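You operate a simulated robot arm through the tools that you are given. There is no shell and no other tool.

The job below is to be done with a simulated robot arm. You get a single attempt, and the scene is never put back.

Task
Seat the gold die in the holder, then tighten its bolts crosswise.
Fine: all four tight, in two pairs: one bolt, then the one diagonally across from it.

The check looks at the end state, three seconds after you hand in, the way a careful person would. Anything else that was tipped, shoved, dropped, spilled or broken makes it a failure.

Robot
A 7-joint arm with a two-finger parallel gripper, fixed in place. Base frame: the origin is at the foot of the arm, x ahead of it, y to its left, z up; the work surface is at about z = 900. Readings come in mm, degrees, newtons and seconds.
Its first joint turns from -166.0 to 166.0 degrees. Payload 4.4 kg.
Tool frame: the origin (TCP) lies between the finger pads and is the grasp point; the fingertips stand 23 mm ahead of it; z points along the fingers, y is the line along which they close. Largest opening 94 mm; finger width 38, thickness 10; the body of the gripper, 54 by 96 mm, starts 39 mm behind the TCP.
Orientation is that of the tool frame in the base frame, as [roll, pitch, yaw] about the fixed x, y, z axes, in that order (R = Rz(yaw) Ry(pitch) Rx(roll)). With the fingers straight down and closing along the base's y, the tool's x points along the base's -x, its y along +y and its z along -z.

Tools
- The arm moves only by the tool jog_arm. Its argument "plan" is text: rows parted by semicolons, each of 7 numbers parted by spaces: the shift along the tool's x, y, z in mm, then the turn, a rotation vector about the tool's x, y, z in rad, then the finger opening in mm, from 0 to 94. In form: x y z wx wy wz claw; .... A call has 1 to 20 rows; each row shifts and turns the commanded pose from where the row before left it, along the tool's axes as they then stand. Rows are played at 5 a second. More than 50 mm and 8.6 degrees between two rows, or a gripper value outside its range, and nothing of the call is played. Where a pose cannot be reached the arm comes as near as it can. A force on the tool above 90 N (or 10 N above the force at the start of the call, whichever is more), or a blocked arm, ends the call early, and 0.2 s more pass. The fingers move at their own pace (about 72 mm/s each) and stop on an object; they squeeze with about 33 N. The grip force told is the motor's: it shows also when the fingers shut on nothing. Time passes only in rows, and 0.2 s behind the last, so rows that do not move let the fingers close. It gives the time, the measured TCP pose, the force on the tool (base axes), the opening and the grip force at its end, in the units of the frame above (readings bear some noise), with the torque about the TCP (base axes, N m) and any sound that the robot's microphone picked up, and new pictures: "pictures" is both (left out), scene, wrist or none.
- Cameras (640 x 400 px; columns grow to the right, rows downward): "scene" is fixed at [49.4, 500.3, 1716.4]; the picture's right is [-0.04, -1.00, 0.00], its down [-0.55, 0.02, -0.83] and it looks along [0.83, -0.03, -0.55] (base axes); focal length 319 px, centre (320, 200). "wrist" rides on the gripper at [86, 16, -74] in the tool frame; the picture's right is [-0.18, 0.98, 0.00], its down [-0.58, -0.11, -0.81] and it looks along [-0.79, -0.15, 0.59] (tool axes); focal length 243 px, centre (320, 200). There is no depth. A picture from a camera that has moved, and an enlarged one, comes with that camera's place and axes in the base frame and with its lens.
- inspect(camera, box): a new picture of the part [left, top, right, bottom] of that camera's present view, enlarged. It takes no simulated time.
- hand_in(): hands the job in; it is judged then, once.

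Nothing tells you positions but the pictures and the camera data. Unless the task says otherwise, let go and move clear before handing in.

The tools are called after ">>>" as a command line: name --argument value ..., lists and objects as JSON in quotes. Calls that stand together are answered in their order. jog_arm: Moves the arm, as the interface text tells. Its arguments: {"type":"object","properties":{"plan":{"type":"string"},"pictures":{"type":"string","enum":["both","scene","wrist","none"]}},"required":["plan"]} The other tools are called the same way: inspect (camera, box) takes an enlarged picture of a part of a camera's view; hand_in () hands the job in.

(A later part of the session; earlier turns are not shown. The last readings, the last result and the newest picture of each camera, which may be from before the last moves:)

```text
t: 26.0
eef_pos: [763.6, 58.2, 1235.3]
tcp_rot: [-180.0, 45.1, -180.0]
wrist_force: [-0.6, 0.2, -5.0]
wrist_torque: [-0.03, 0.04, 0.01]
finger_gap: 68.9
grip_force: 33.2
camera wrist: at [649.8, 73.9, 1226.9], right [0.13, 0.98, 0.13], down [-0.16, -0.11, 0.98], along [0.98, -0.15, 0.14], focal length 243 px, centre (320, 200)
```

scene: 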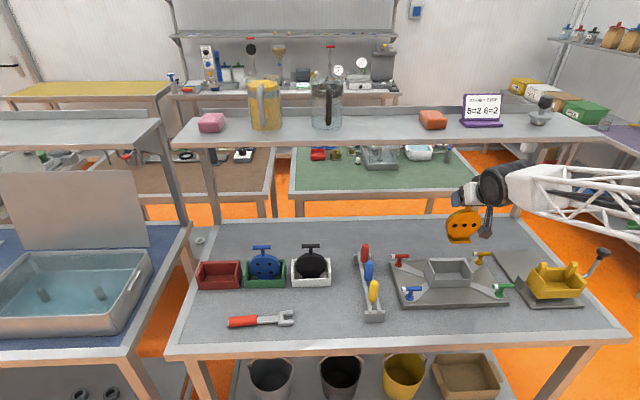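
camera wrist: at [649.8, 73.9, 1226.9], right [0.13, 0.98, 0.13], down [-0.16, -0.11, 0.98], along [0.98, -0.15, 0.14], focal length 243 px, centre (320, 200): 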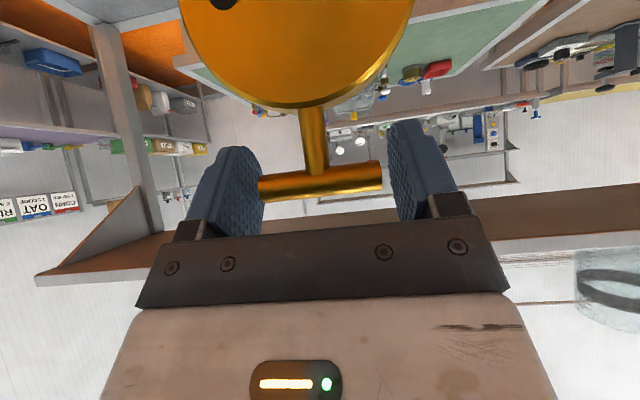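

The die is now over the holder. I'll lower it to just above the walls and compare the alignment in the scene view.

>>> jog_arm --plan "2 0 2 0 0 0 50; 5 0 5 0 0 0 50; 7 0 7 0 0 0 50; 7 0 7 0 0 0 50; 7 0 7 0 0 0 50; 7 0 7 0 0 0 50; 5 0 5 0 0 0 50; 2 0 2 0 0 0 50; 0 0 0 0 0 0 50"

>>> inspect --camera "scene" --box '[400, 210, 528, 290]'

```text
t: 28.0
eef_pos: [763.6, 59.0, 1178.1]
tcp_rot: [-180.0, 45.0, -180.0]
wrist_force: [-0.2, 0.2, -5.1]
wrist_torque: [-0.01, 0.02, -0.01]
finger_gap: 69.3
grip_force: 33.4
camera wrist: at [650.0, 74.0, 1167.7], right [0.13, 0.98, 0.13], down [-0.16, -0.11, 0.98], along [0.98, -0.15, 0.14], focal length 243 px, centre (320, 200)
```

scene: 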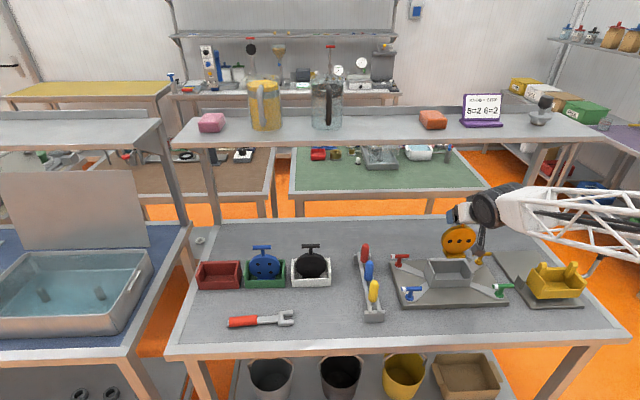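
wrist: 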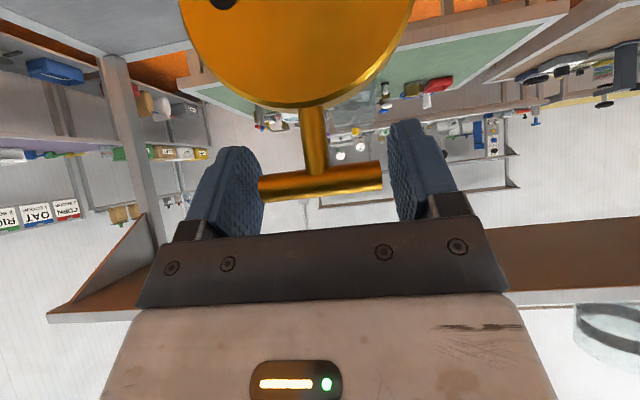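

```text
5.00 times, centred on (464, 250) of scene
camera zoom: at [49.4, 500.3, 1716.4], right [-0.04, -1.0, 0.0], down [-0.55, 0.02, -0.83], along [0.83, -0.03, -0.55], focal length 1594 px, centre (-400, -50)
```

zoom: 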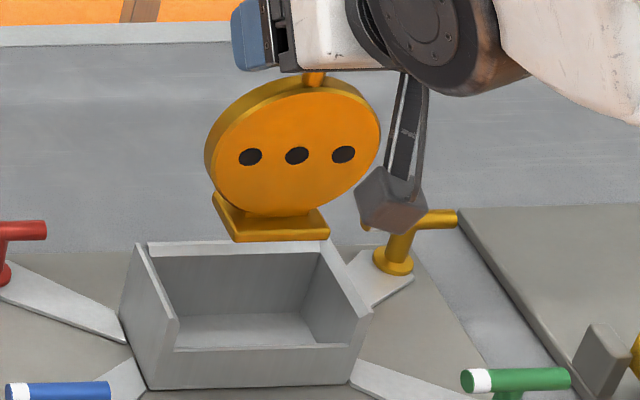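

The prediction matches what I see: the foot sits centred over the box. I'll lower it to just above the wall tops and check once more.

>>> jog_arm --plan "2 0 2 0 0 0 50; 5 0 5 0 0 0 50; 7 0 7 0 0 0 50; 7 0 7 0 0 0 50; 5 0 5 0 0 0 50; 2 0 2 0 0 0 50; 0 0 0 0 0 0 50; 0 0 0 0 0 0 50" --pictures "scene"

>>> inspect --camera "scene" --box '[410, 225, 506, 285]'

```text
t: 29.8
eef_pos: [763.4, 58.7, 1136.9]
tcp_rot: [-180.0, 45.0, -180.0]
wrist_force: [0.0, -0.1, -5.3]
wrist_torque: [0.01, 0.01, 0.01]
finger_gap: 69.2
grip_force: 33.2
```

scene: 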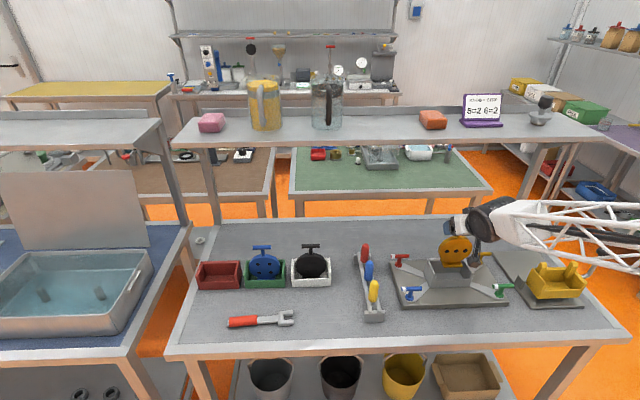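

```text
6.67 times, centred on (458, 255) of scene
camera zoom: at [49.4, 500.3, 1716.4], right [-0.04, -1.0, 0.0], down [-0.55, 0.02, -0.83], along [0.83, -0.03, -0.55], focal length 2126 px, centre (-600, -167)
```

zoom: 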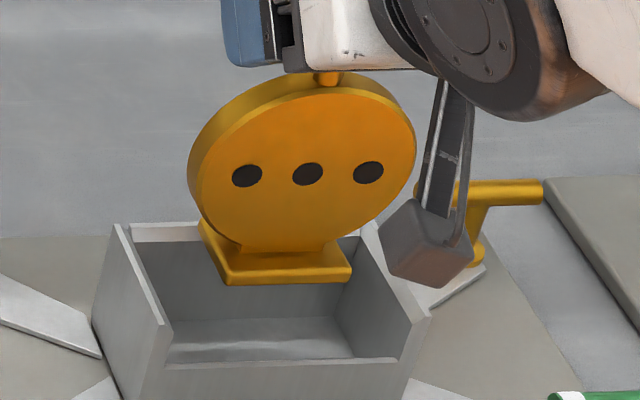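

Alignment looks good. I'll lower into the box, slowing near the floor.

>>> jog_arm --plan "2 0 2 0 0 0 50; 5 0 5 0 0 0 50; 7 0 7 0 0 0 50; 7 0 7 0 0 0 50; 7 0 7 0 0 0 50; 5 0 5 0 0 0 50; 3 0 3 0 0 0 50; 2 0 2 0 0 0 50; 0 0 0 0 0 0 50; 0 0 0 0 0 0 50" --pictures "both"

>>> inspect --camera "scene" --box '[410, 225, 506, 285]'

```text
t: 32.0
eef_pos: [763.9, 58.9, 1082.8]
tcp_rot: [-180.0, 45.2, -180.0]
wrist_force: [0.1, 0.2, -5.3]
wrist_torque: [0.03, 0.02, 0.03]
finger_gap: 69.1
grip_force: 32.7
camera wrist: at [650.6, 74.2, 1074.1], right [0.13, 0.98, 0.13], down [-0.16, -0.11, 0.98], along [0.98, -0.15, 0.14], focal length 243 px, centre (320, 200)
```

scene: 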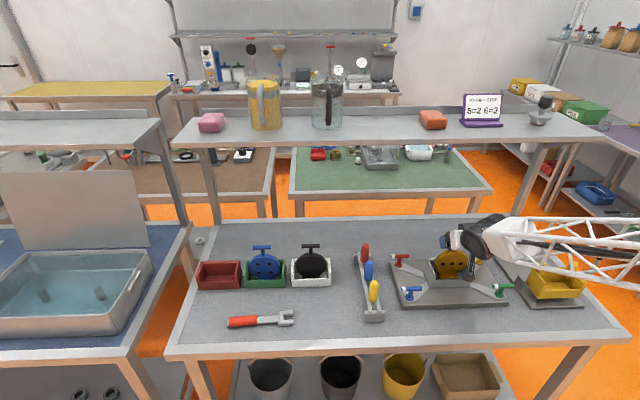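
wrist: 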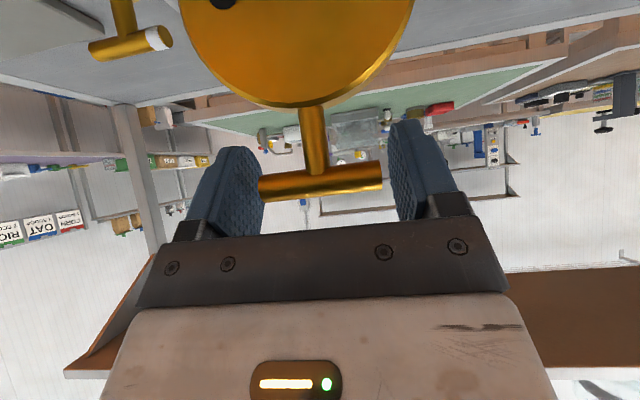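

```text
6.67 times, centred on (458, 255) of scene
camera zoom: at [49.4, 500.3, 1716.4], right [-0.04, -1.0, 0.0], down [-0.55, 0.02, -0.83], along [0.83, -0.03, -0.55], focal length 2126 px, centre (-600, -167)
```

zoom: 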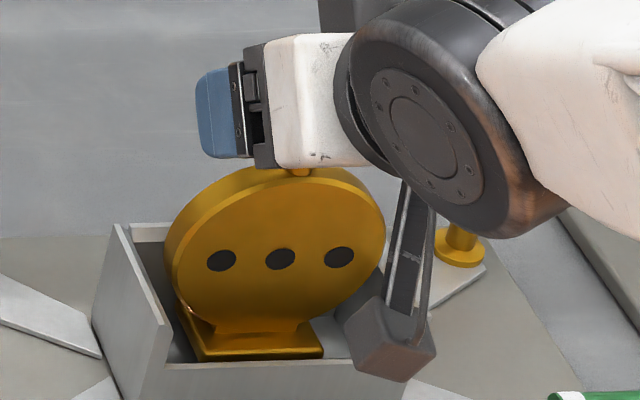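

There's no contact yet. I'll go down in small steps and watch the force.

>>> jog_arm --plan "1 0 1 0 0 0 50; 1 0 1 0 0 0 50; 1 0 1 0 0 0 50; 1 0 1 0 0 0 50; 1 0 1 0 0 0 50; 1 0 1 0 0 0 50; 0 0 0 0 0 0 50" --pictures "none"

```text
t: 33.6
eef_pos: [764.2, 60.1, 1074.5]
tcp_rot: [179.9, 45.0, -180.0]
wrist_force: [-0.6, 0.5, -5.1]
wrist_torque: [-0.05, 0.0, 0.01]
finger_gap: 69.1
grip_force: 33.7
```

>>> jog_arm --plan "0.7 0 0.7 0 0 0 50; 0.7 0 0.7 0 0 0 50; 0.7 0 0.7 0 0 0 50; 0 0 0 0 0 0 50" --pictures "scene"

>>> inspect --camera "scene" --box '[410, 225, 506, 285]'

```text
t: 34.6
eef_pos: [765.3, 58.9, 1073.0]
tcp_rot: [-180.0, 45.1, 179.9]
wrist_force: [-1.1, -1.6, 2.1]
wrist_torque: [0.03, 0.24, 0.06]
finger_gap: 69.1
grip_force: 32.8
```

scene: 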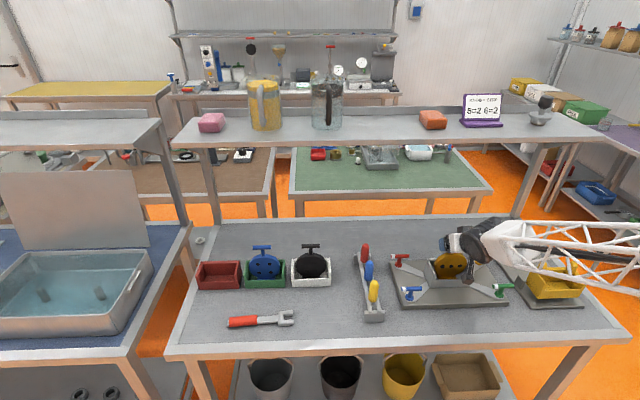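

```text
6.67 times, centred on (458, 255) of scene
camera zoom: at [49.4, 500.3, 1716.4], right [-0.04, -1.0, 0.0], down [-0.55, 0.02, -0.83], along [0.83, -0.03, -0.55], focal length 2126 px, centre (-600, -167)
```

zoom: 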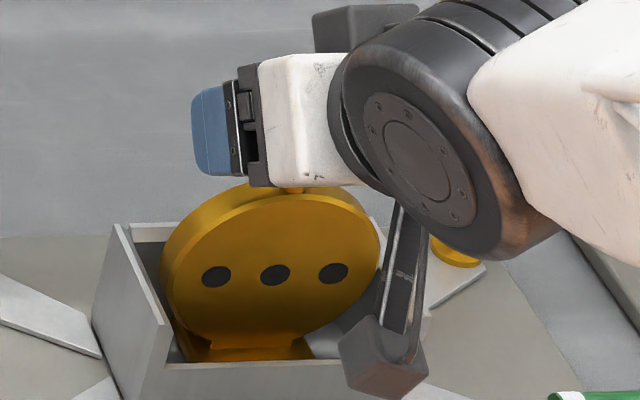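

Contact: the floor is now carrying the die (force went from −5 to +2 N) at the expected height. I'll release by opening the fingers.

>>> jog_arm --plan "-0.3 0 -0.3 0 0 0 68; 0 0 0 0 0 0 74; 0 0 0 0 0 0 84; 0 0 0 0 0 0 90; 0 0 0 0 0 0 90"

>>> inspect --camera "scene" --box '[410, 225, 506, 285]'

>>> inspect --camera "wrist" --box '[160, 0, 480, 200]'

```text
t: 35.8
eef_pos: [763.7, 58.5, 1071.6]
tcp_rot: [-180.0, 45.1, -179.9]
wrist_force: [0.3, 0.0, 0.3]
wrist_torque: [-0.04, -0.01, 0.0]
finger_gap: 89.9
grip_force: 0.0
camera wrist: at [650.2, 74.3, 1063.3], right [0.13, 0.98, 0.13], down [-0.16, -0.11, 0.98], along [0.98, -0.15, 0.14], focal length 243 px, centre (320, 200)
```

scene: 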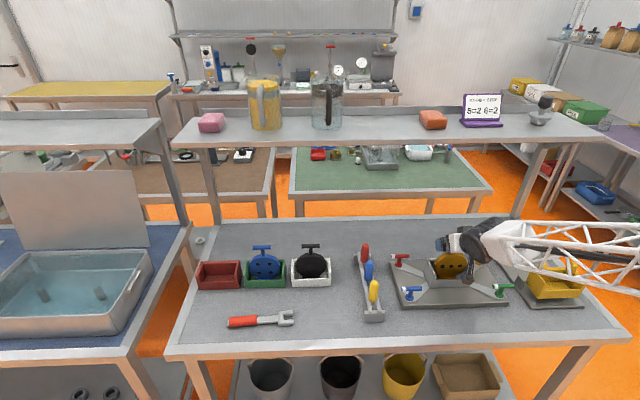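
wrist: 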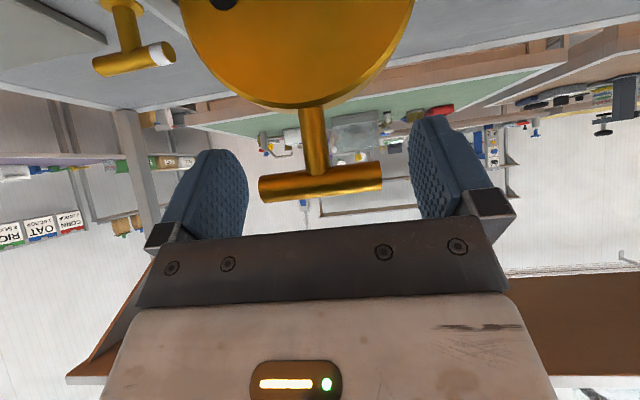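

```text
6.67 times, centred on (458, 255) of scene
camera zoom: at [49.4, 500.3, 1716.4], right [-0.04, -1.0, 0.0], down [-0.55, 0.02, -0.83], along [0.83, -0.03, -0.55], focal length 2126 px, centre (-600, -167)
```

zoom: 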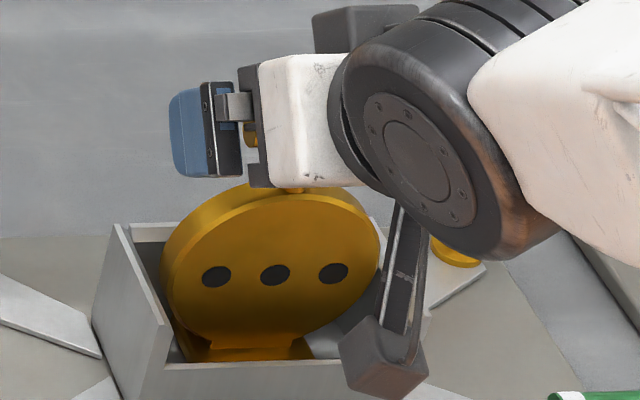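

```text
2.00 times, centred on (320, 100) of wrist
camera zoom: at [650.2, 74.3, 1063.3], right [0.13, 0.98, 0.13], down [-0.16, -0.11, 0.98], along [0.98, -0.15, 0.14], focal length 485 px, centre (320, 400)
```

zoom: 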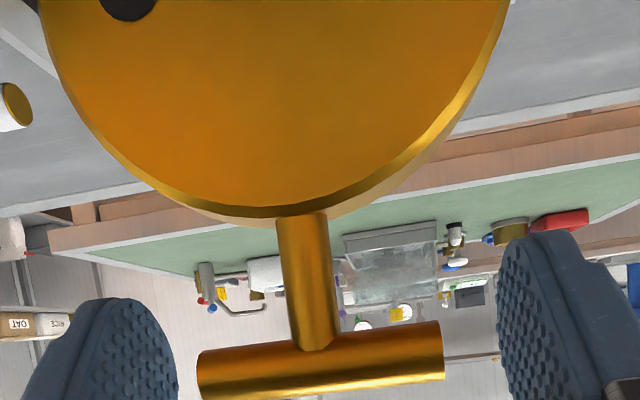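

The die stands on its own. I'll back off along the tool axis and check it's seated properly.

>>> jog_arm --plan "0 0 -10 0 0 0 92; 0 0 -20 0 0 0 92; 0 0 -30 0 0 0 92; 0 0 -40 0 0 0 92; -14 0 -40 0 0 0 92; -20 0 -40 0 0 0 92; -20 0 -20 0 0 0 92; 0 0 0 0 0 0 92"

>>> inspect --camera "scene" --box '[380, 225, 524, 315]'

>>> inspect --camera "scene" --box '[410, 225, 506, 285]'

```text
t: 37.6
eef_pos: [659.7, 58.4, 1252.2]
tcp_rot: [-180.0, 45.1, -180.0]
wrist_force: [-0.6, 1.3, -0.3]
wrist_torque: [0.01, 0.01, 0.0]
finger_gap: 92.0
grip_force: 0.0
camera wrist: at [546.6, 73.8, 1243.6], right [0.13, 0.98, 0.13], down [-0.16, -0.11, 0.98], along [0.98, -0.15, 0.14], focal length 243 px, centre (320, 200)
```

scene: 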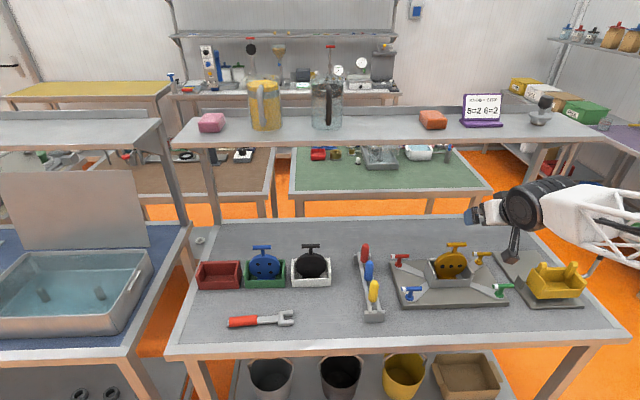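
wrist: 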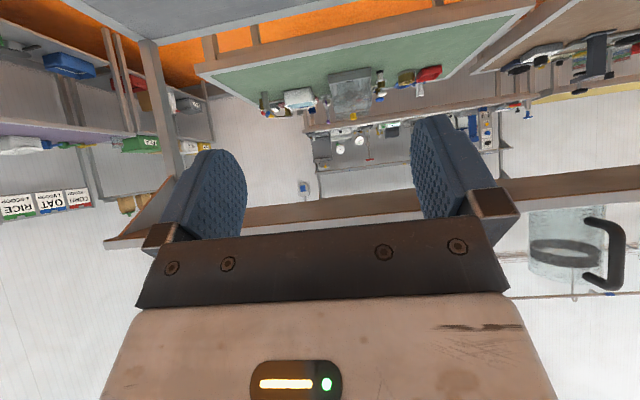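

```text
4.44 times, centred on (452, 270) of scene
camera zoom: at [49.4, 500.3, 1716.4], right [-0.04, -1.0, 0.0], down [-0.55, 0.02, -0.83], along [0.83, -0.03, -0.55], focal length 1417 px, centre (-267, -111)
```

zoom: 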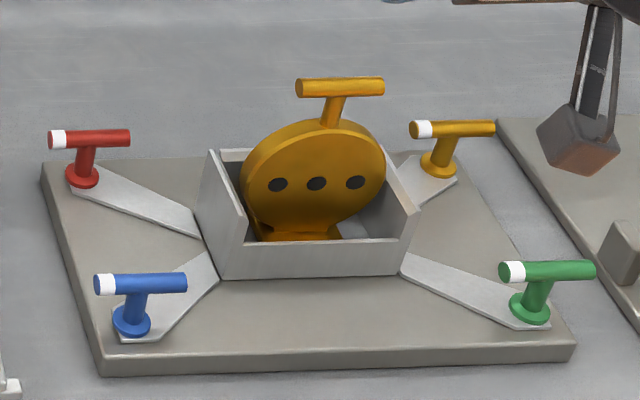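

```text
6.67 times, centred on (458, 255) of scene
camera zoom: at [49.4, 500.3, 1716.4], right [-0.04, -1.0, 0.0], down [-0.55, 0.02, -0.83], along [0.83, -0.03, -0.55], focal length 2126 px, centre (-600, -167)
```

zoom: 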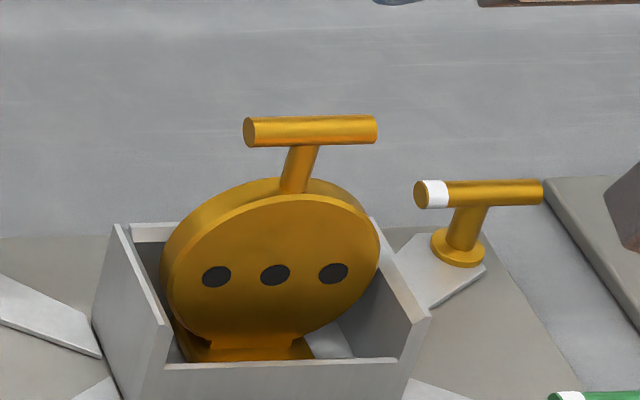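

The die is seated upright and centred in the holder. The four bolts come out at roughly blue (688, 201), green (689, −79), red (828, 201) and gold (830, −79), with bars at z≈967. I'll set the tool vertical and turn it −90° so it can grip across the bars and then turn clockwise.

>>> jog_arm --plan "0 0 0 0 0.131 0 90; 0 0 0 0 0.131 0 80; 0 0 0 0 0.131 0 70; 0 0 0 0 0.131 0 60; 0 0 0 0 0.131 0 60; 0 0 0 0 0.131 0 60; 0 0 0 0 0 -0.1428 60; 0 0 0 0 0 -0.1428 60; 0 0 0 0 0 -0.1428 60; 0 0 0 0 0 -0.1428 60; 0 0 0 0 0 -0.1428 60; 0 0 0 0 0 -0.1428 60; 0 0 0 0 0 -0.1428 60; 0 0 0 0 0 -0.1428 60; 0 0 0 0 0 -0.1428 60; 0 0 0 0 0 -0.1428 60; 0 0 0 0 0 -0.1428 60; 0 0 0 0 0 0 60"

```text
t: 41.4
eef_pos: [660.7, 58.3, 1251.5]
tcp_rot: [179.9, -0.1, -89.9]
wrist_force: [0.0, 0.3, 0.6]
wrist_torque: [0.0, -0.03, 0.0]
finger_gap: 59.8
grip_force: 0.1
camera wrist: at [644.7, -28.7, 1326.1], right [-0.98, 0.18, 0.0], down [0.11, 0.58, 0.81], along [0.15, 0.79, -0.59], focal length 243 px, centre (320, 200)
```

scene: 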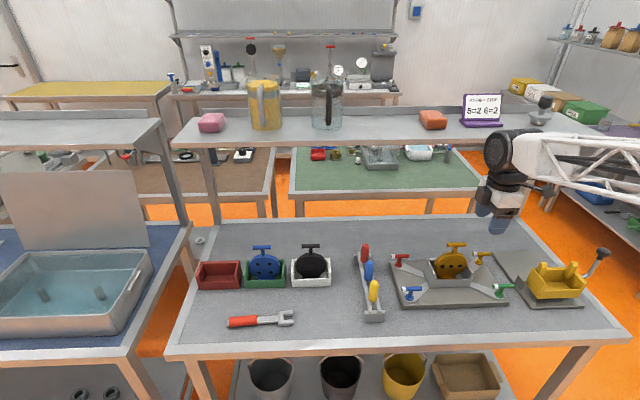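
wrist: 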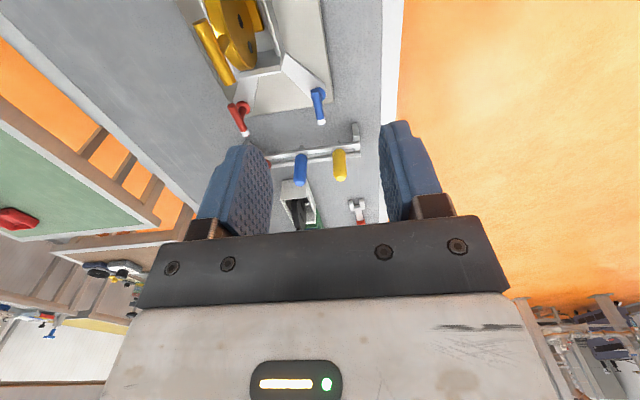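

Now I'll move above the blue bolt and look down at it.

>>> jog_arm --plan "-28.5 -5.5 0 0 0 0 60; -28.5 -5.5 0 0 0 0 60; -28.5 -5.5 0 0 0 0 60; -28.5 -5.5 0 0 0 0 60; -28.7 -5.3 0 0 0 0 60; 0 0 40 0 0 0 60; 0 0 40 0 0 0 60; 0 0 40 0 0 0 60; 0 0 35 0 0 0 60; 0 0 0 0 0 0 60"

>>> inspect --camera "wrist" --box '[200, 0, 440, 150]'

```text
t: 43.6
eef_pos: [687.0, 201.5, 1096.6]
tcp_rot: [179.9, 0.0, -90.1]
wrist_force: [1.0, 0.4, -0.5]
wrist_torque: [0.01, -0.01, -0.03]
finger_gap: 60.1
grip_force: 0.1
camera wrist: at [671.1, 114.3, 1170.7], right [-0.98, 0.18, 0.0], down [0.11, 0.58, 0.81], along [0.15, 0.79, -0.59], focal length 243 px, centre (320, 200)
```

scene: 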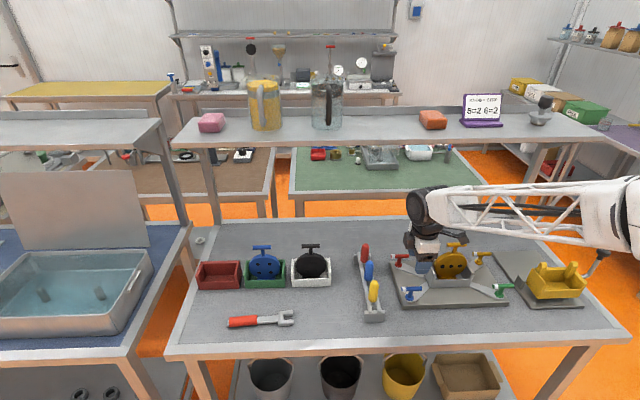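
wrist: 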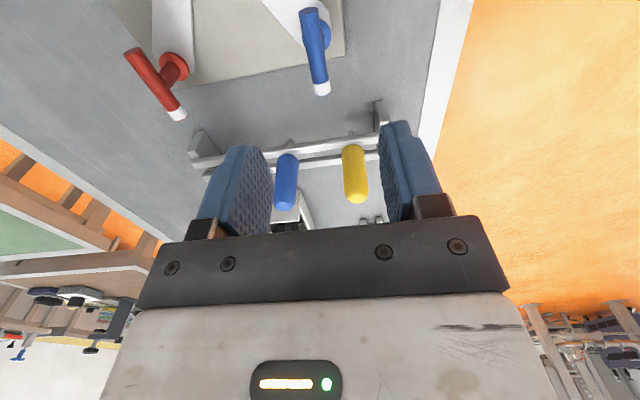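

```text
2.67 times, centred on (320, 75) of wrist
camera zoom: at [671.1, 114.3, 1170.7], right [-0.98, 0.18, 0.0], down [0.11, 0.58, 0.81], along [0.15, 0.79, -0.59], focal length 647 px, centre (320, 533)
```

zoom: 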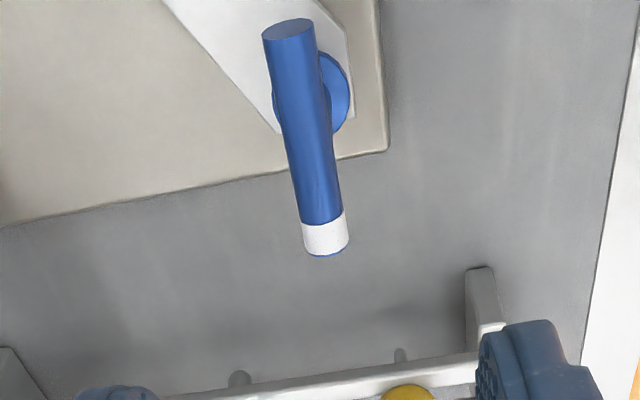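

The blue bolt centre measures about (690, 200.5). I'll lower onto the bar with the fingers open.

>>> jog_arm --plan "0.5 -1.5 40 0 0 0 60; 0.5 -1.5 40 0 0 0 60; 0 0 30 0 0 0 60; 0 0 15 0 0 0 60; 0 0 0 0 0 0 60"

>>> inspect --camera "wrist" --box '[200, 60, 440, 210]'

>>> inspect --camera "scene" --box '[370, 220, 498, 300]'

```text
t: 44.8
eef_pos: [690.7, 199.0, 972.5]
tcp_rot: [180.0, 0.1, -90.0]
wrist_force: [0.0, -0.3, -0.1]
wrist_torque: [0.0, -0.03, 0.0]
finger_gap: 60.1
grip_force: 0.1
camera wrist: at [673.9, 112.6, 1046.0], right [-0.98, 0.18, 0.0], down [0.11, 0.58, 0.81], along [0.15, 0.79, -0.59], focal length 243 px, centre (320, 200)
```

scene: 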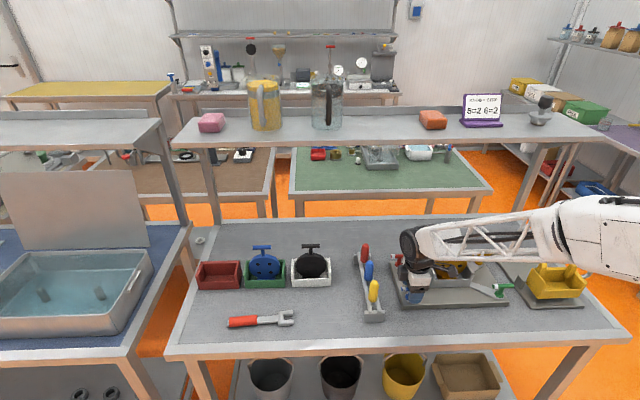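
wrist: 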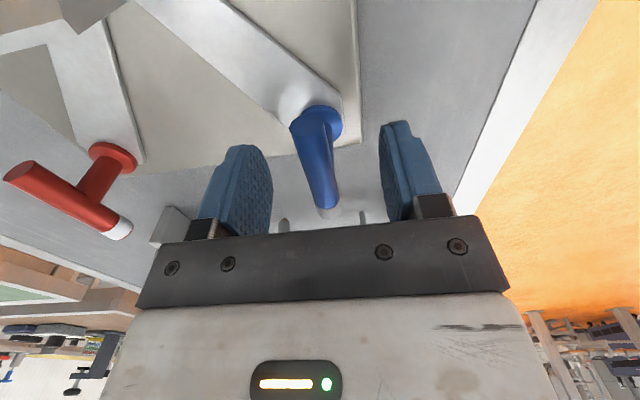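

```text
2.67 times, centred on (320, 135) of wrist
camera zoom: at [673.9, 112.6, 1046.0], right [-0.98, 0.18, 0.0], down [0.11, 0.58, 0.81], along [0.15, 0.79, -0.59], focal length 647 px, centre (320, 373)
```

zoom: 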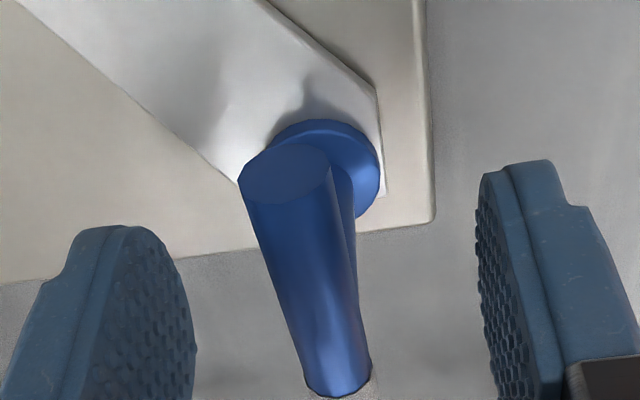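

```text
5.00 times, centred on (434, 260) of scene
camera zoom: at [49.4, 500.3, 1716.4], right [-0.04, -1.0, 0.0], down [-0.55, 0.02, -0.83], along [0.83, -0.03, -0.55], focal length 1594 px, centre (-250, -100)
```

zoom: 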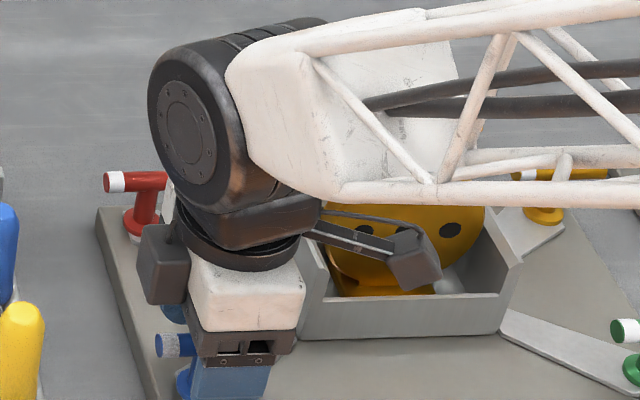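

The bar is centred between the fingers. I'll lower 5 mm more and close on it.

>>> jog_arm --plan "-1 0 5 0 0 0 60; 0 0 0 0 0 0 40; 0 0 0 0 0 0 25; 0 0 0 0 0 0 8; 0 0 0 0 0 0 8; 0 0 0 0 0 0 8" --pictures "wrist"

```text
t: 46.2
eef_pos: [690.5, 201.6, 966.8]
tcp_rot: [-180.0, -0.1, -90.1]
wrist_force: [-14.4, 0.4, 3.1]
wrist_torque: [-0.1, 0.06, 0.01]
finger_gap: 13.9
grip_force: 45.7
camera wrist: at [673.9, 113.9, 1041.0], right [-0.98, 0.18, 0.0], down [0.11, 0.58, 0.81], along [0.15, 0.79, -0.59], focal length 243 px, centre (320, 200)
```

wrist: 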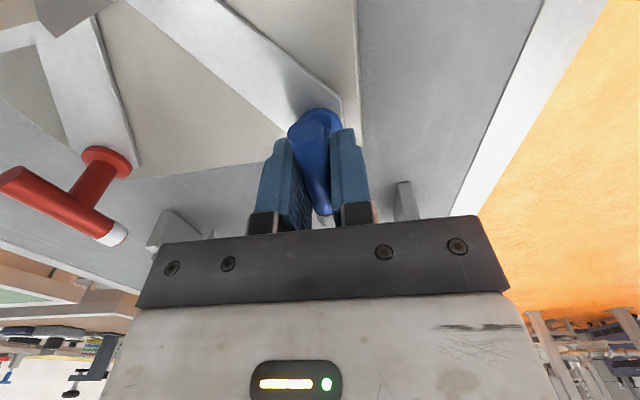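

Gripped (13.9 mm), with a small sideways load of −14 N in x. I'll shift about 1 mm in −x to relieve it before turning.

>>> jog_arm --plan "0 0.7 0 0 0 0 8; 0 0.5 0 0 0 0 8; 0 0 0 0 0 0 8" --pictures "none"

```text
t: 47.0
eef_pos: [688.7, 201.0, 966.4]
tcp_rot: [-179.9, 0.0, -90.0]
wrist_force: [14.4, -4.5, -8.4]
wrist_torque: [-0.85, -0.03, 0.01]
finger_gap: 14.0
grip_force: 45.1
```

>>> jog_arm --plan "0 -0.5 0 0 0 0 8; 0 0 0 0 0 0 8" --pictures "none"

```text
t: 47.6
eef_pos: [689.3, 200.9, 966.4]
tcp_rot: [179.9, 0.0, -90.0]
wrist_force: [8.7, -8.5, -5.8]
wrist_torque: [-0.07, -0.05, 0.02]
finger_gap: 14.1
grip_force: 44.6
```

Loads are now modest. I'll start turning clockwise (seen from above) by a small amount and watch the torque.

>>> jog_arm --plan "0 0 0 0 0 0.06 8; 0 0 0 0 0 0.06 8; 0 0 0 0 0 0.06 8; 0 0 0 0 0 0 8" --pictures "wrist"

>>> inspect --camera "wrist" --box '[200, 60, 440, 210]'

```text
t: 48.6
eef_pos: [689.7, 200.7, 966.7]
tcp_rot: [-180.0, 0.1, -100.3]
wrist_force: [15.4, -15.8, -7.7]
wrist_torque: [0.09, -0.16, 0.03]
finger_gap: 14.0
grip_force: 44.5
camera wrist: at [658.7, 118.2, 1041.0], right [-0.93, 0.36, 0.0], down [0.21, 0.55, 0.81], along [0.29, 0.75, -0.59], focal length 243 px, centre (320, 200)
```

wrist: 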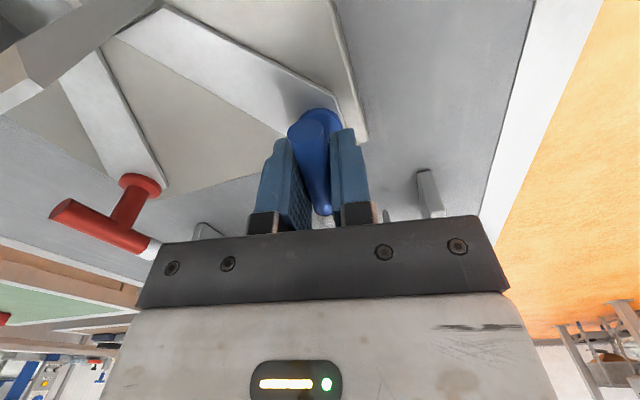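

```text
2.67 times, centred on (320, 135) of wrist
camera zoom: at [658.7, 118.2, 1041.0], right [-0.93, 0.36, 0.0], down [0.21, 0.55, 0.81], along [0.29, 0.75, -0.59], focal length 647 px, centre (320, 373)
```

zoom: 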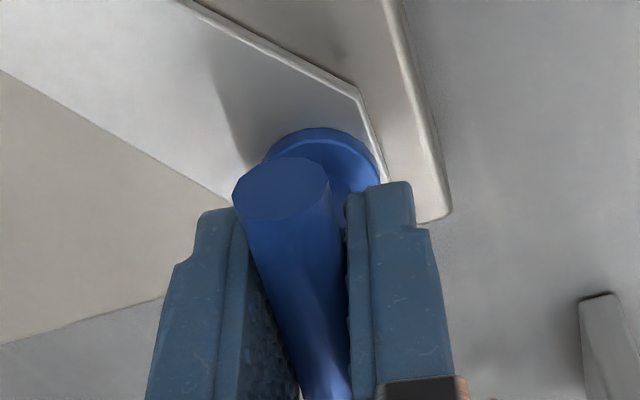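

The bolt turns with the gripper. I'll continue clockwise, with a small centring correction.

>>> jog_arm --plan "0.5 -0.6 0 0 0 0.06 8; 0 0 0 0 0 0.09 8; 0 0 0 0 0 0.09 8; 0 0 0 0 0 0.09 8; 0 0 0 0 0 0.09 8; 0 0 0 0 0 0 8" --pictures "wrist"

```text
t: 50.0
eef_pos: [690.7, 200.8, 967.8]
tcp_rot: [-180.0, 0.1, -124.5]
wrist_force: [-3.7, -0.8, 0.9]
wrist_torque: [-0.36, 0.27, -0.03]
finger_gap: 14.1
grip_force: 44.6
camera wrist: at [628.3, 138.0, 1041.0], right [-0.71, 0.71, 0.0], down [0.42, 0.42, 0.81], along [0.57, 0.57, -0.59], focal length 243 px, centre (320, 200)
```

wrist: 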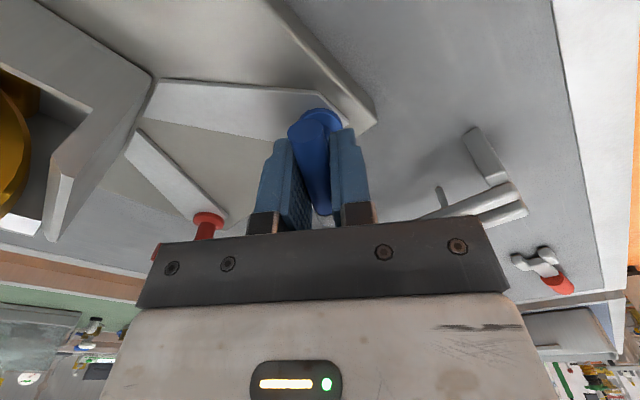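

>>> jog_arm --plan "0 0 0 0 0 0.09 8; 0 0 0 0 0 0.09 8; 0 0 0 0 0 0.09 8; 0 0 0 0 0 0.09 8; 0 0 0 0 0 0.09 8; 0 0 0 0 0 0 8" --pictures "none"

```text
t: 51.4
eef_pos: [690.9, 199.3, 966.6]
tcp_rot: [-179.9, 0.1, -150.3]
wrist_force: [7.5, -3.7, 0.7]
wrist_torque: [-0.56, 0.9, 0.02]
finger_gap: 13.8
grip_force: 44.9
```

>>> jog_arm --plan "0 0 0 0 0 0.09 8; 0 0 0 0 0 0.09 8; 0 0 0 0 0 0.09 8; 0 0 0 0 0 0.06 8; 0 0 0 0 0 0 8" --pictures "both"

>>> inspect --camera "wrist" --box '[200, 60, 440, 210]'

```text
t: 52.6
eef_pos: [690.6, 200.1, 965.8]
tcp_rot: [180.0, 0.1, -169.3]
wrist_force: [18.0, -21.0, 2.6]
wrist_torque: [-0.3, 0.5, 0.01]
finger_gap: 13.8
grip_force: 44.7
camera wrist: at [603.0, 199.3, 1041.0], right [0.0, 1.0, 0.0], down [0.59, 0.0, 0.81], along [0.81, 0.0, -0.59], focal length 243 px, centre (320, 200)
```

scene: 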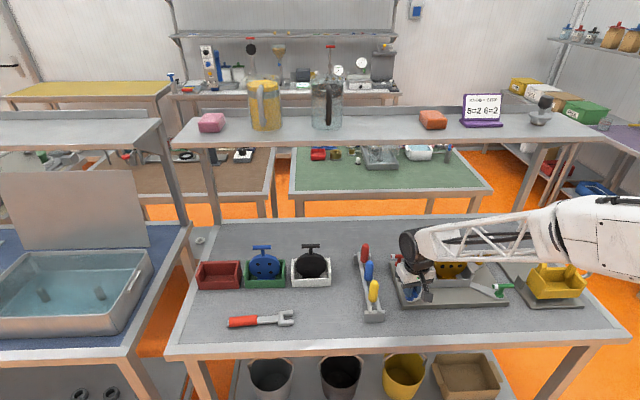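
wrist: 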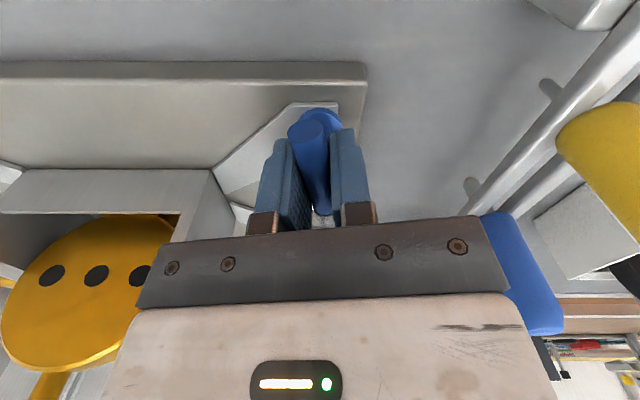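

```text
2.67 times, centred on (320, 135) of wrist
camera zoom: at [603.0, 199.3, 1041.0], right [0.0, 1.0, 0.0], down [0.59, 0.0, 0.81], along [0.81, 0.0, -0.59], focal length 647 px, centre (320, 373)
```

zoom: 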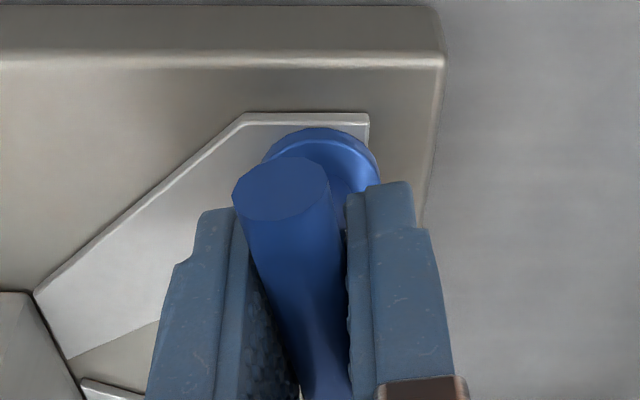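

There's no resistance so far at 79°. I'll continue to 90° and a bit more, watching for a stop or a click.

>>> jog_arm --plan "-0.45 -0.7 0 0 0 0.06 8; 0 0 0 0 0 0.06 8; 0 0 0 0 0 0.06 8; 0 0 0 0 0 0 8" --pictures "none"

```text
t: 53.6
eef_pos: [691.5, 200.4, 966.2]
tcp_rot: [-180.0, 0.0, -179.5]
wrist_force: [-5.3, -5.9, 2.8]
wrist_torque: [-0.04, -1.04, -0.07]
finger_gap: 13.9
grip_force: 45.0
```

>>> jog_arm --plan "0 0 0 0 0 0.05 8; 0 0 0 0 0 0.05 8; 0 0 0 0 0 0.05 8; 0 0 0 0 0 0 8" --pictures "wrist"

>>> inspect --camera "wrist" --box '[200, 60, 440, 210]'

```text
t: 54.6
eef_pos: [691.4, 200.3, 966.8]
tcp_rot: [180.0, 0.0, 171.9]
wrist_force: [-19.0, -11.5, 7.6]
wrist_torque: [-0.01, 0.36, -0.01]
finger_gap: 14.0
grip_force: 45.1
camera wrist: at [607.7, 227.5, 1041.1], right [0.32, 0.95, 0.0], down [0.56, -0.19, 0.81], along [0.76, -0.26, -0.59], focal length 243 px, centre (320, 200)
```

wrist: 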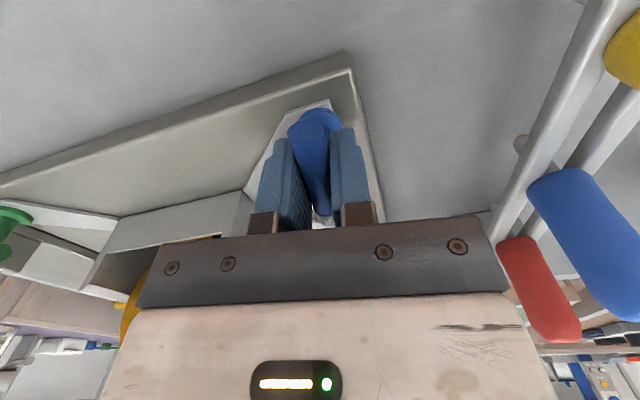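

```text
2.67 times, centred on (320, 135) of wrist
camera zoom: at [607.7, 227.5, 1041.1], right [0.32, 0.95, 0.0], down [0.56, -0.19, 0.81], along [0.76, -0.26, -0.59], focal length 647 px, centre (320, 373)
```

zoom: 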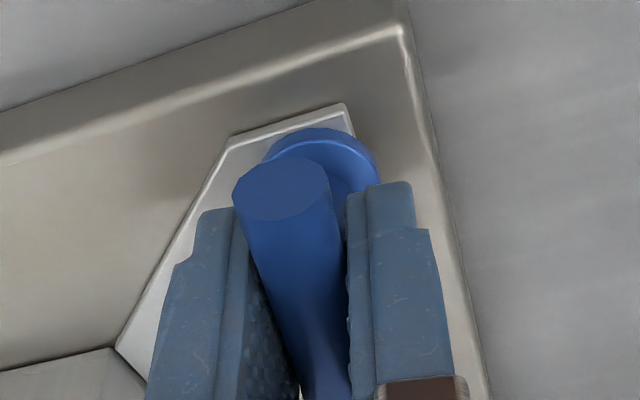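

I'm at 98° with still no stop. I'll continue carefully, keeping the wrist camera clear of the tool rack.

>>> jog_arm --plan "0.5 0.3 0 0 0 0.06 8; 0 0 0 0 0 0.06 8; 0 0 0 0 0 0.06 8; 0 0 0 0 0 0.06 8; 0 0 0 0 0 0 8" --pictures "wrist"

```text
t: 55.8
eef_pos: [689.8, 199.9, 966.5]
tcp_rot: [-180.0, 0.0, 158.2]
wrist_force: [-3.1, -37.7, 2.1]
wrist_torque: [-0.65, -0.86, 0.03]
finger_gap: 13.8
grip_force: 44.8
camera wrist: at [616.7, 246.3, 1041.0], right [0.54, 0.84, 0.0], down [0.5, -0.32, 0.81], along [0.68, -0.43, -0.59], focal length 243 px, centre (320, 200)
```

wrist: 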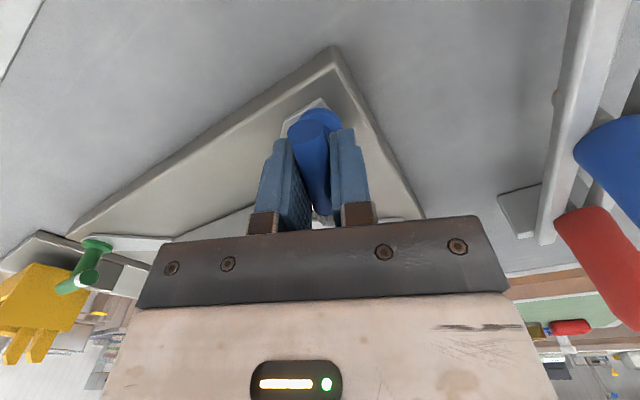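

The bolt still turns freely at 112°. I'll correct the side load and keep turning to about 135°.

>>> jog_arm --plan "-0.5 -1.2 0 0 0 0 8; 0 0 0 0 0 0.06 8; 0 0 0 0 0 0.06 8; 0 0 0 0 0 0.06 8; 0 0 0 0 0 0.06 8; 0 0 0 0 0 0 8" --pictures "both"

>>> inspect --camera "scene" --box '[350, 220, 478, 300]'

```text
t: 57.2
eef_pos: [691.7, 199.1, 966.3]
tcp_rot: [-179.9, 0.0, 144.5]
wrist_force: [-3.9, -0.2, -5.3]
wrist_torque: [0.21, 0.22, -0.03]
finger_gap: 14.2
grip_force: 44.6
camera wrist: at [630.0, 262.4, 1041.1], right [0.72, 0.69, 0.0], down [0.41, -0.43, 0.81], along [0.56, -0.58, -0.59], focal length 243 px, centre (320, 200)
```

scene: 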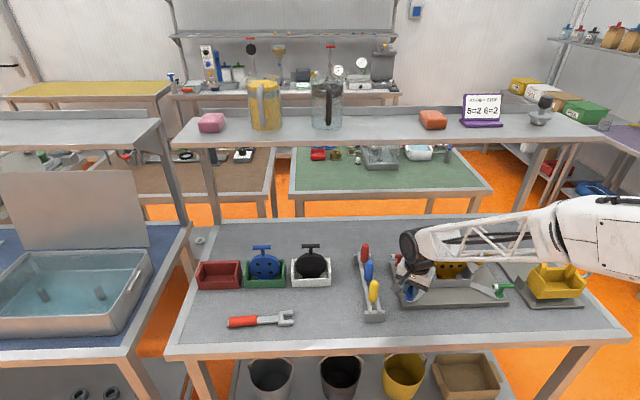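
wrist: 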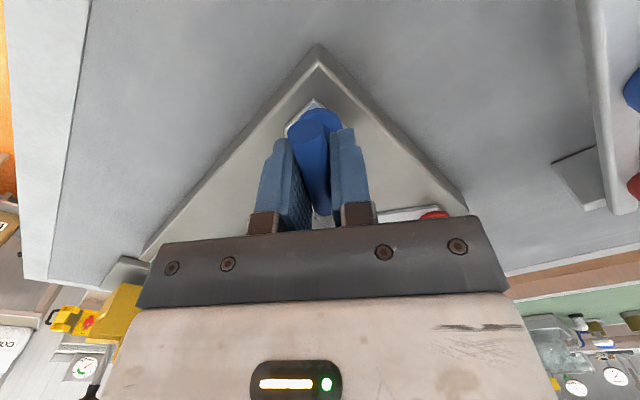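

```text
5.00 times, centred on (414, 260) of scene
camera zoom: at [49.4, 500.3, 1716.4], right [-0.04, -1.0, 0.0], down [-0.55, 0.02, -0.83], along [0.83, -0.03, -0.55], focal length 1594 px, centre (-150, -100)
```

zoom: 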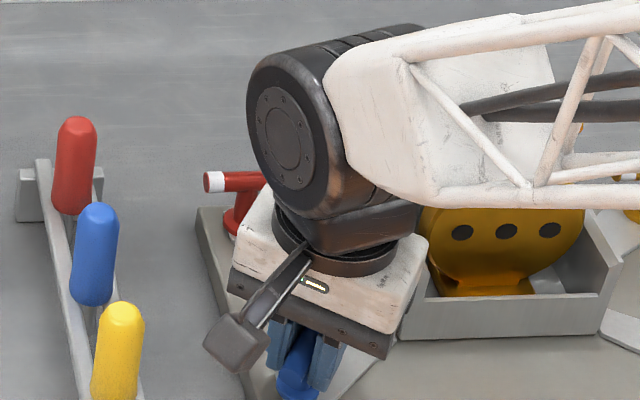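

>>> jog_arm --plan "0 0 0 0 0 0.06 8; 0 0 0 0 0 0.06 8; 0 0 0 0 0 0.06 8; 0 0 0 0 0 0.06 8; 0 0 0 0 0 0 8" --pictures "wrist"

>>> inspect --camera "wrist" --box '[200, 60, 440, 210]'

```text
t: 58.4
eef_pos: [690.6, 199.1, 967.9]
tcp_rot: [-179.9, 0.0, 130.7]
wrist_force: [-7.8, 2.5, -2.5]
wrist_torque: [0.83, 0.67, 0.03]
finger_gap: 14.1
grip_force: 45.1
camera wrist: at [646.7, 274.8, 1041.0], right [0.87, 0.5, 0.0], down [0.3, -0.51, 0.81], along [0.4, -0.7, -0.59], focal length 243 px, centre (320, 200)
```

wrist: 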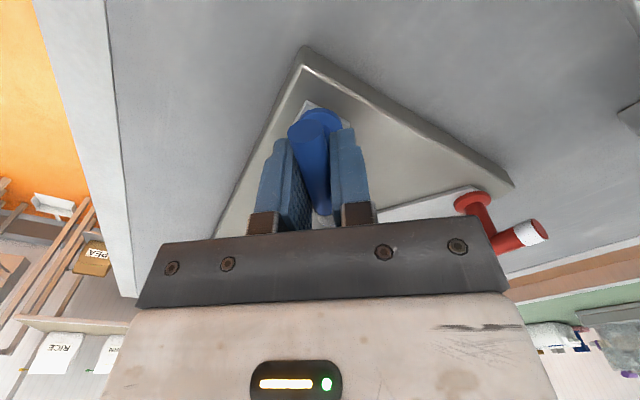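

```text
2.67 times, centred on (320, 135) of wrist
camera zoom: at [646.7, 274.8, 1041.0], right [0.87, 0.5, 0.0], down [0.3, -0.51, 0.81], along [0.4, -0.7, -0.59], focal length 647 px, centre (320, 373)
```

zoom: 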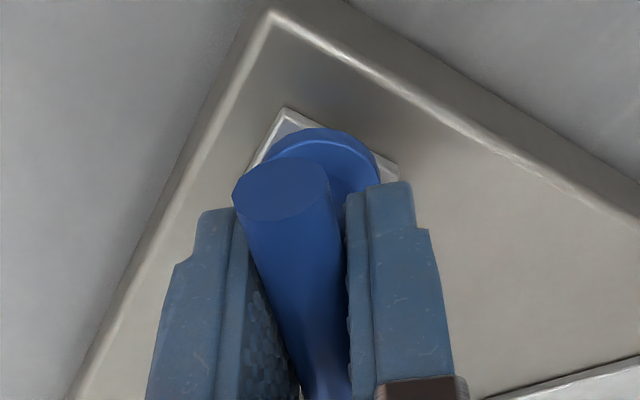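

I'm at 139° and still free, and the camera is getting close to the tool rack. I'll release, rise, unwind the wrist by 180° and re-grip to keep turning.

>>> jog_arm --plan "0 0 0 0 0 0 40; 0 0 0 0 0 0 60; 0 0 0 0 0 0 60; 0 0 -20 0 0 0 60; 0 0 -30 0 0 0 60; 0 0 0 0 0 0 60" --pictures "both"

>>> inspect --camera "wrist" --box '[200, 40, 440, 190]'

>>> inspect --camera "scene" --box '[350, 220, 478, 300]'

```text
t: 59.8
eef_pos: [691.0, 199.1, 1017.8]
tcp_rot: [180.0, 0.0, 130.7]
wrist_force: [0.5, -0.9, -0.2]
wrist_torque: [-0.03, -0.01, 0.04]
finger_gap: 60.0
grip_force: 0.1
camera wrist: at [646.6, 274.8, 1091.4], right [0.87, 0.5, 0.0], down [0.3, -0.51, 0.81], along [0.4, -0.7, -0.59], focal length 243 px, centre (320, 200)
```

scene: 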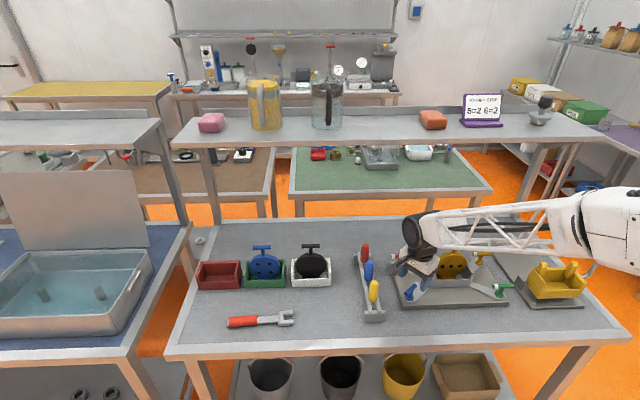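
wrist: 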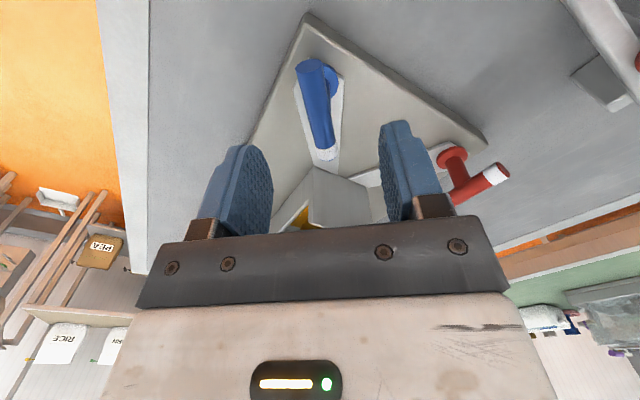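

```text
2.67 times, centred on (320, 115) of wrist
camera zoom: at [646.6, 274.8, 1091.4], right [0.87, 0.5, 0.0], down [0.3, -0.51, 0.81], along [0.4, -0.7, -0.59], focal length 647 px, centre (320, 427)
```

zoom: 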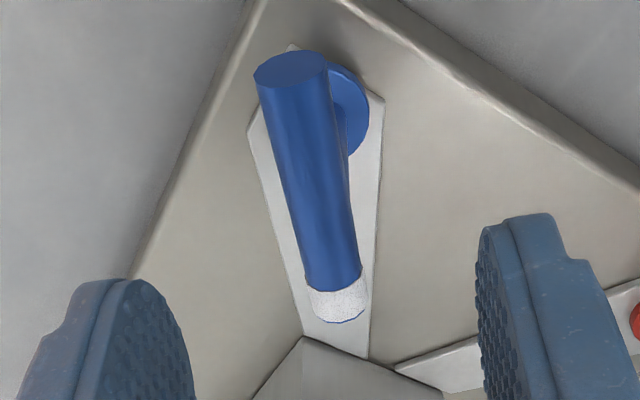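

```text
5.00 times, centred on (414, 260) of scene
camera zoom: at [49.4, 500.3, 1716.4], right [-0.04, -1.0, 0.0], down [-0.55, 0.02, -0.83], along [0.83, -0.03, -0.55], focal length 1594 px, centre (-150, -100)
```

zoom: 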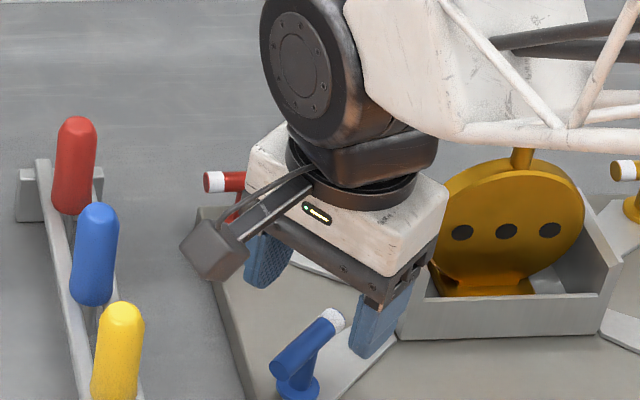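

The bar is now at about 139° with its white end pointing toward the box. I'll unwind the wrist to re-grip and keep turning until I feel a stop.

>>> jog_arm --plan "0 0 0 0 0 -0.145 60; 0 0 0 0 0 -0.145 60; 0 0 0 0 0 -0.145 60; 0 0 0 0 0 -0.145 60; 0 0 0 0 0 -0.145 60; 0 0 0 0 0 -0.145 60; 0 0 0 0 0 -0.145 60; 0 0 0 0 0 -0.145 60; 0 0 0 0 0 -0.145 60; 0 0 0 0 0 -0.145 60; 0 0 0 0 0 -0.145 60; 0 0 0 0 0 -0.145 60; 0 0 0 0 0 -0.145 60; 0 0 0 0 0 -0.145 60; 0 0 0 0 0 -0.145 60; 0 0 0 0 0 -0.145 60; 0 0 0 0 0 -0.145 60; 0 0 0 0 0 -0.145 60; 0 0 0 0 0 -0.145 60; 0 0 0 0 0 0 60" --pictures "both"

```text
t: 64.0
eef_pos: [691.2, 199.2, 1016.3]
tcp_rot: [-179.9, 0.1, -71.3]
wrist_force: [0.4, 0.2, -0.1]
wrist_torque: [-0.02, -0.01, 0.01]
finger_gap: 60.1
grip_force: 0.1
camera wrist: at [703.1, 111.4, 1091.1], right [-0.99, -0.14, 0.0], down [-0.08, 0.59, 0.81], along [-0.11, 0.8, -0.59], focal length 243 px, centre (320, 200)
```

scene: 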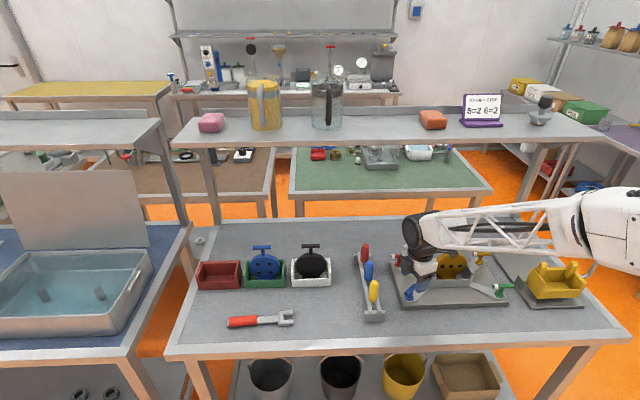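
wrist: 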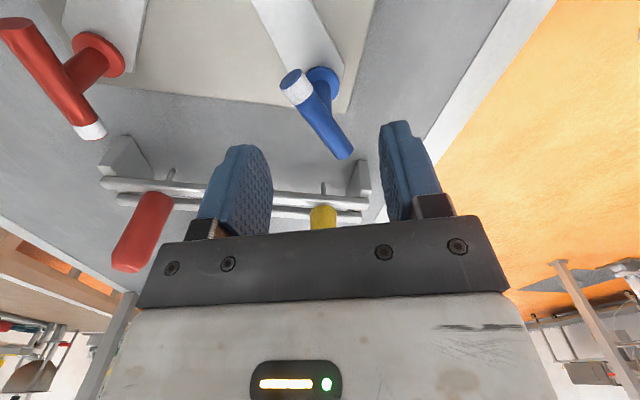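

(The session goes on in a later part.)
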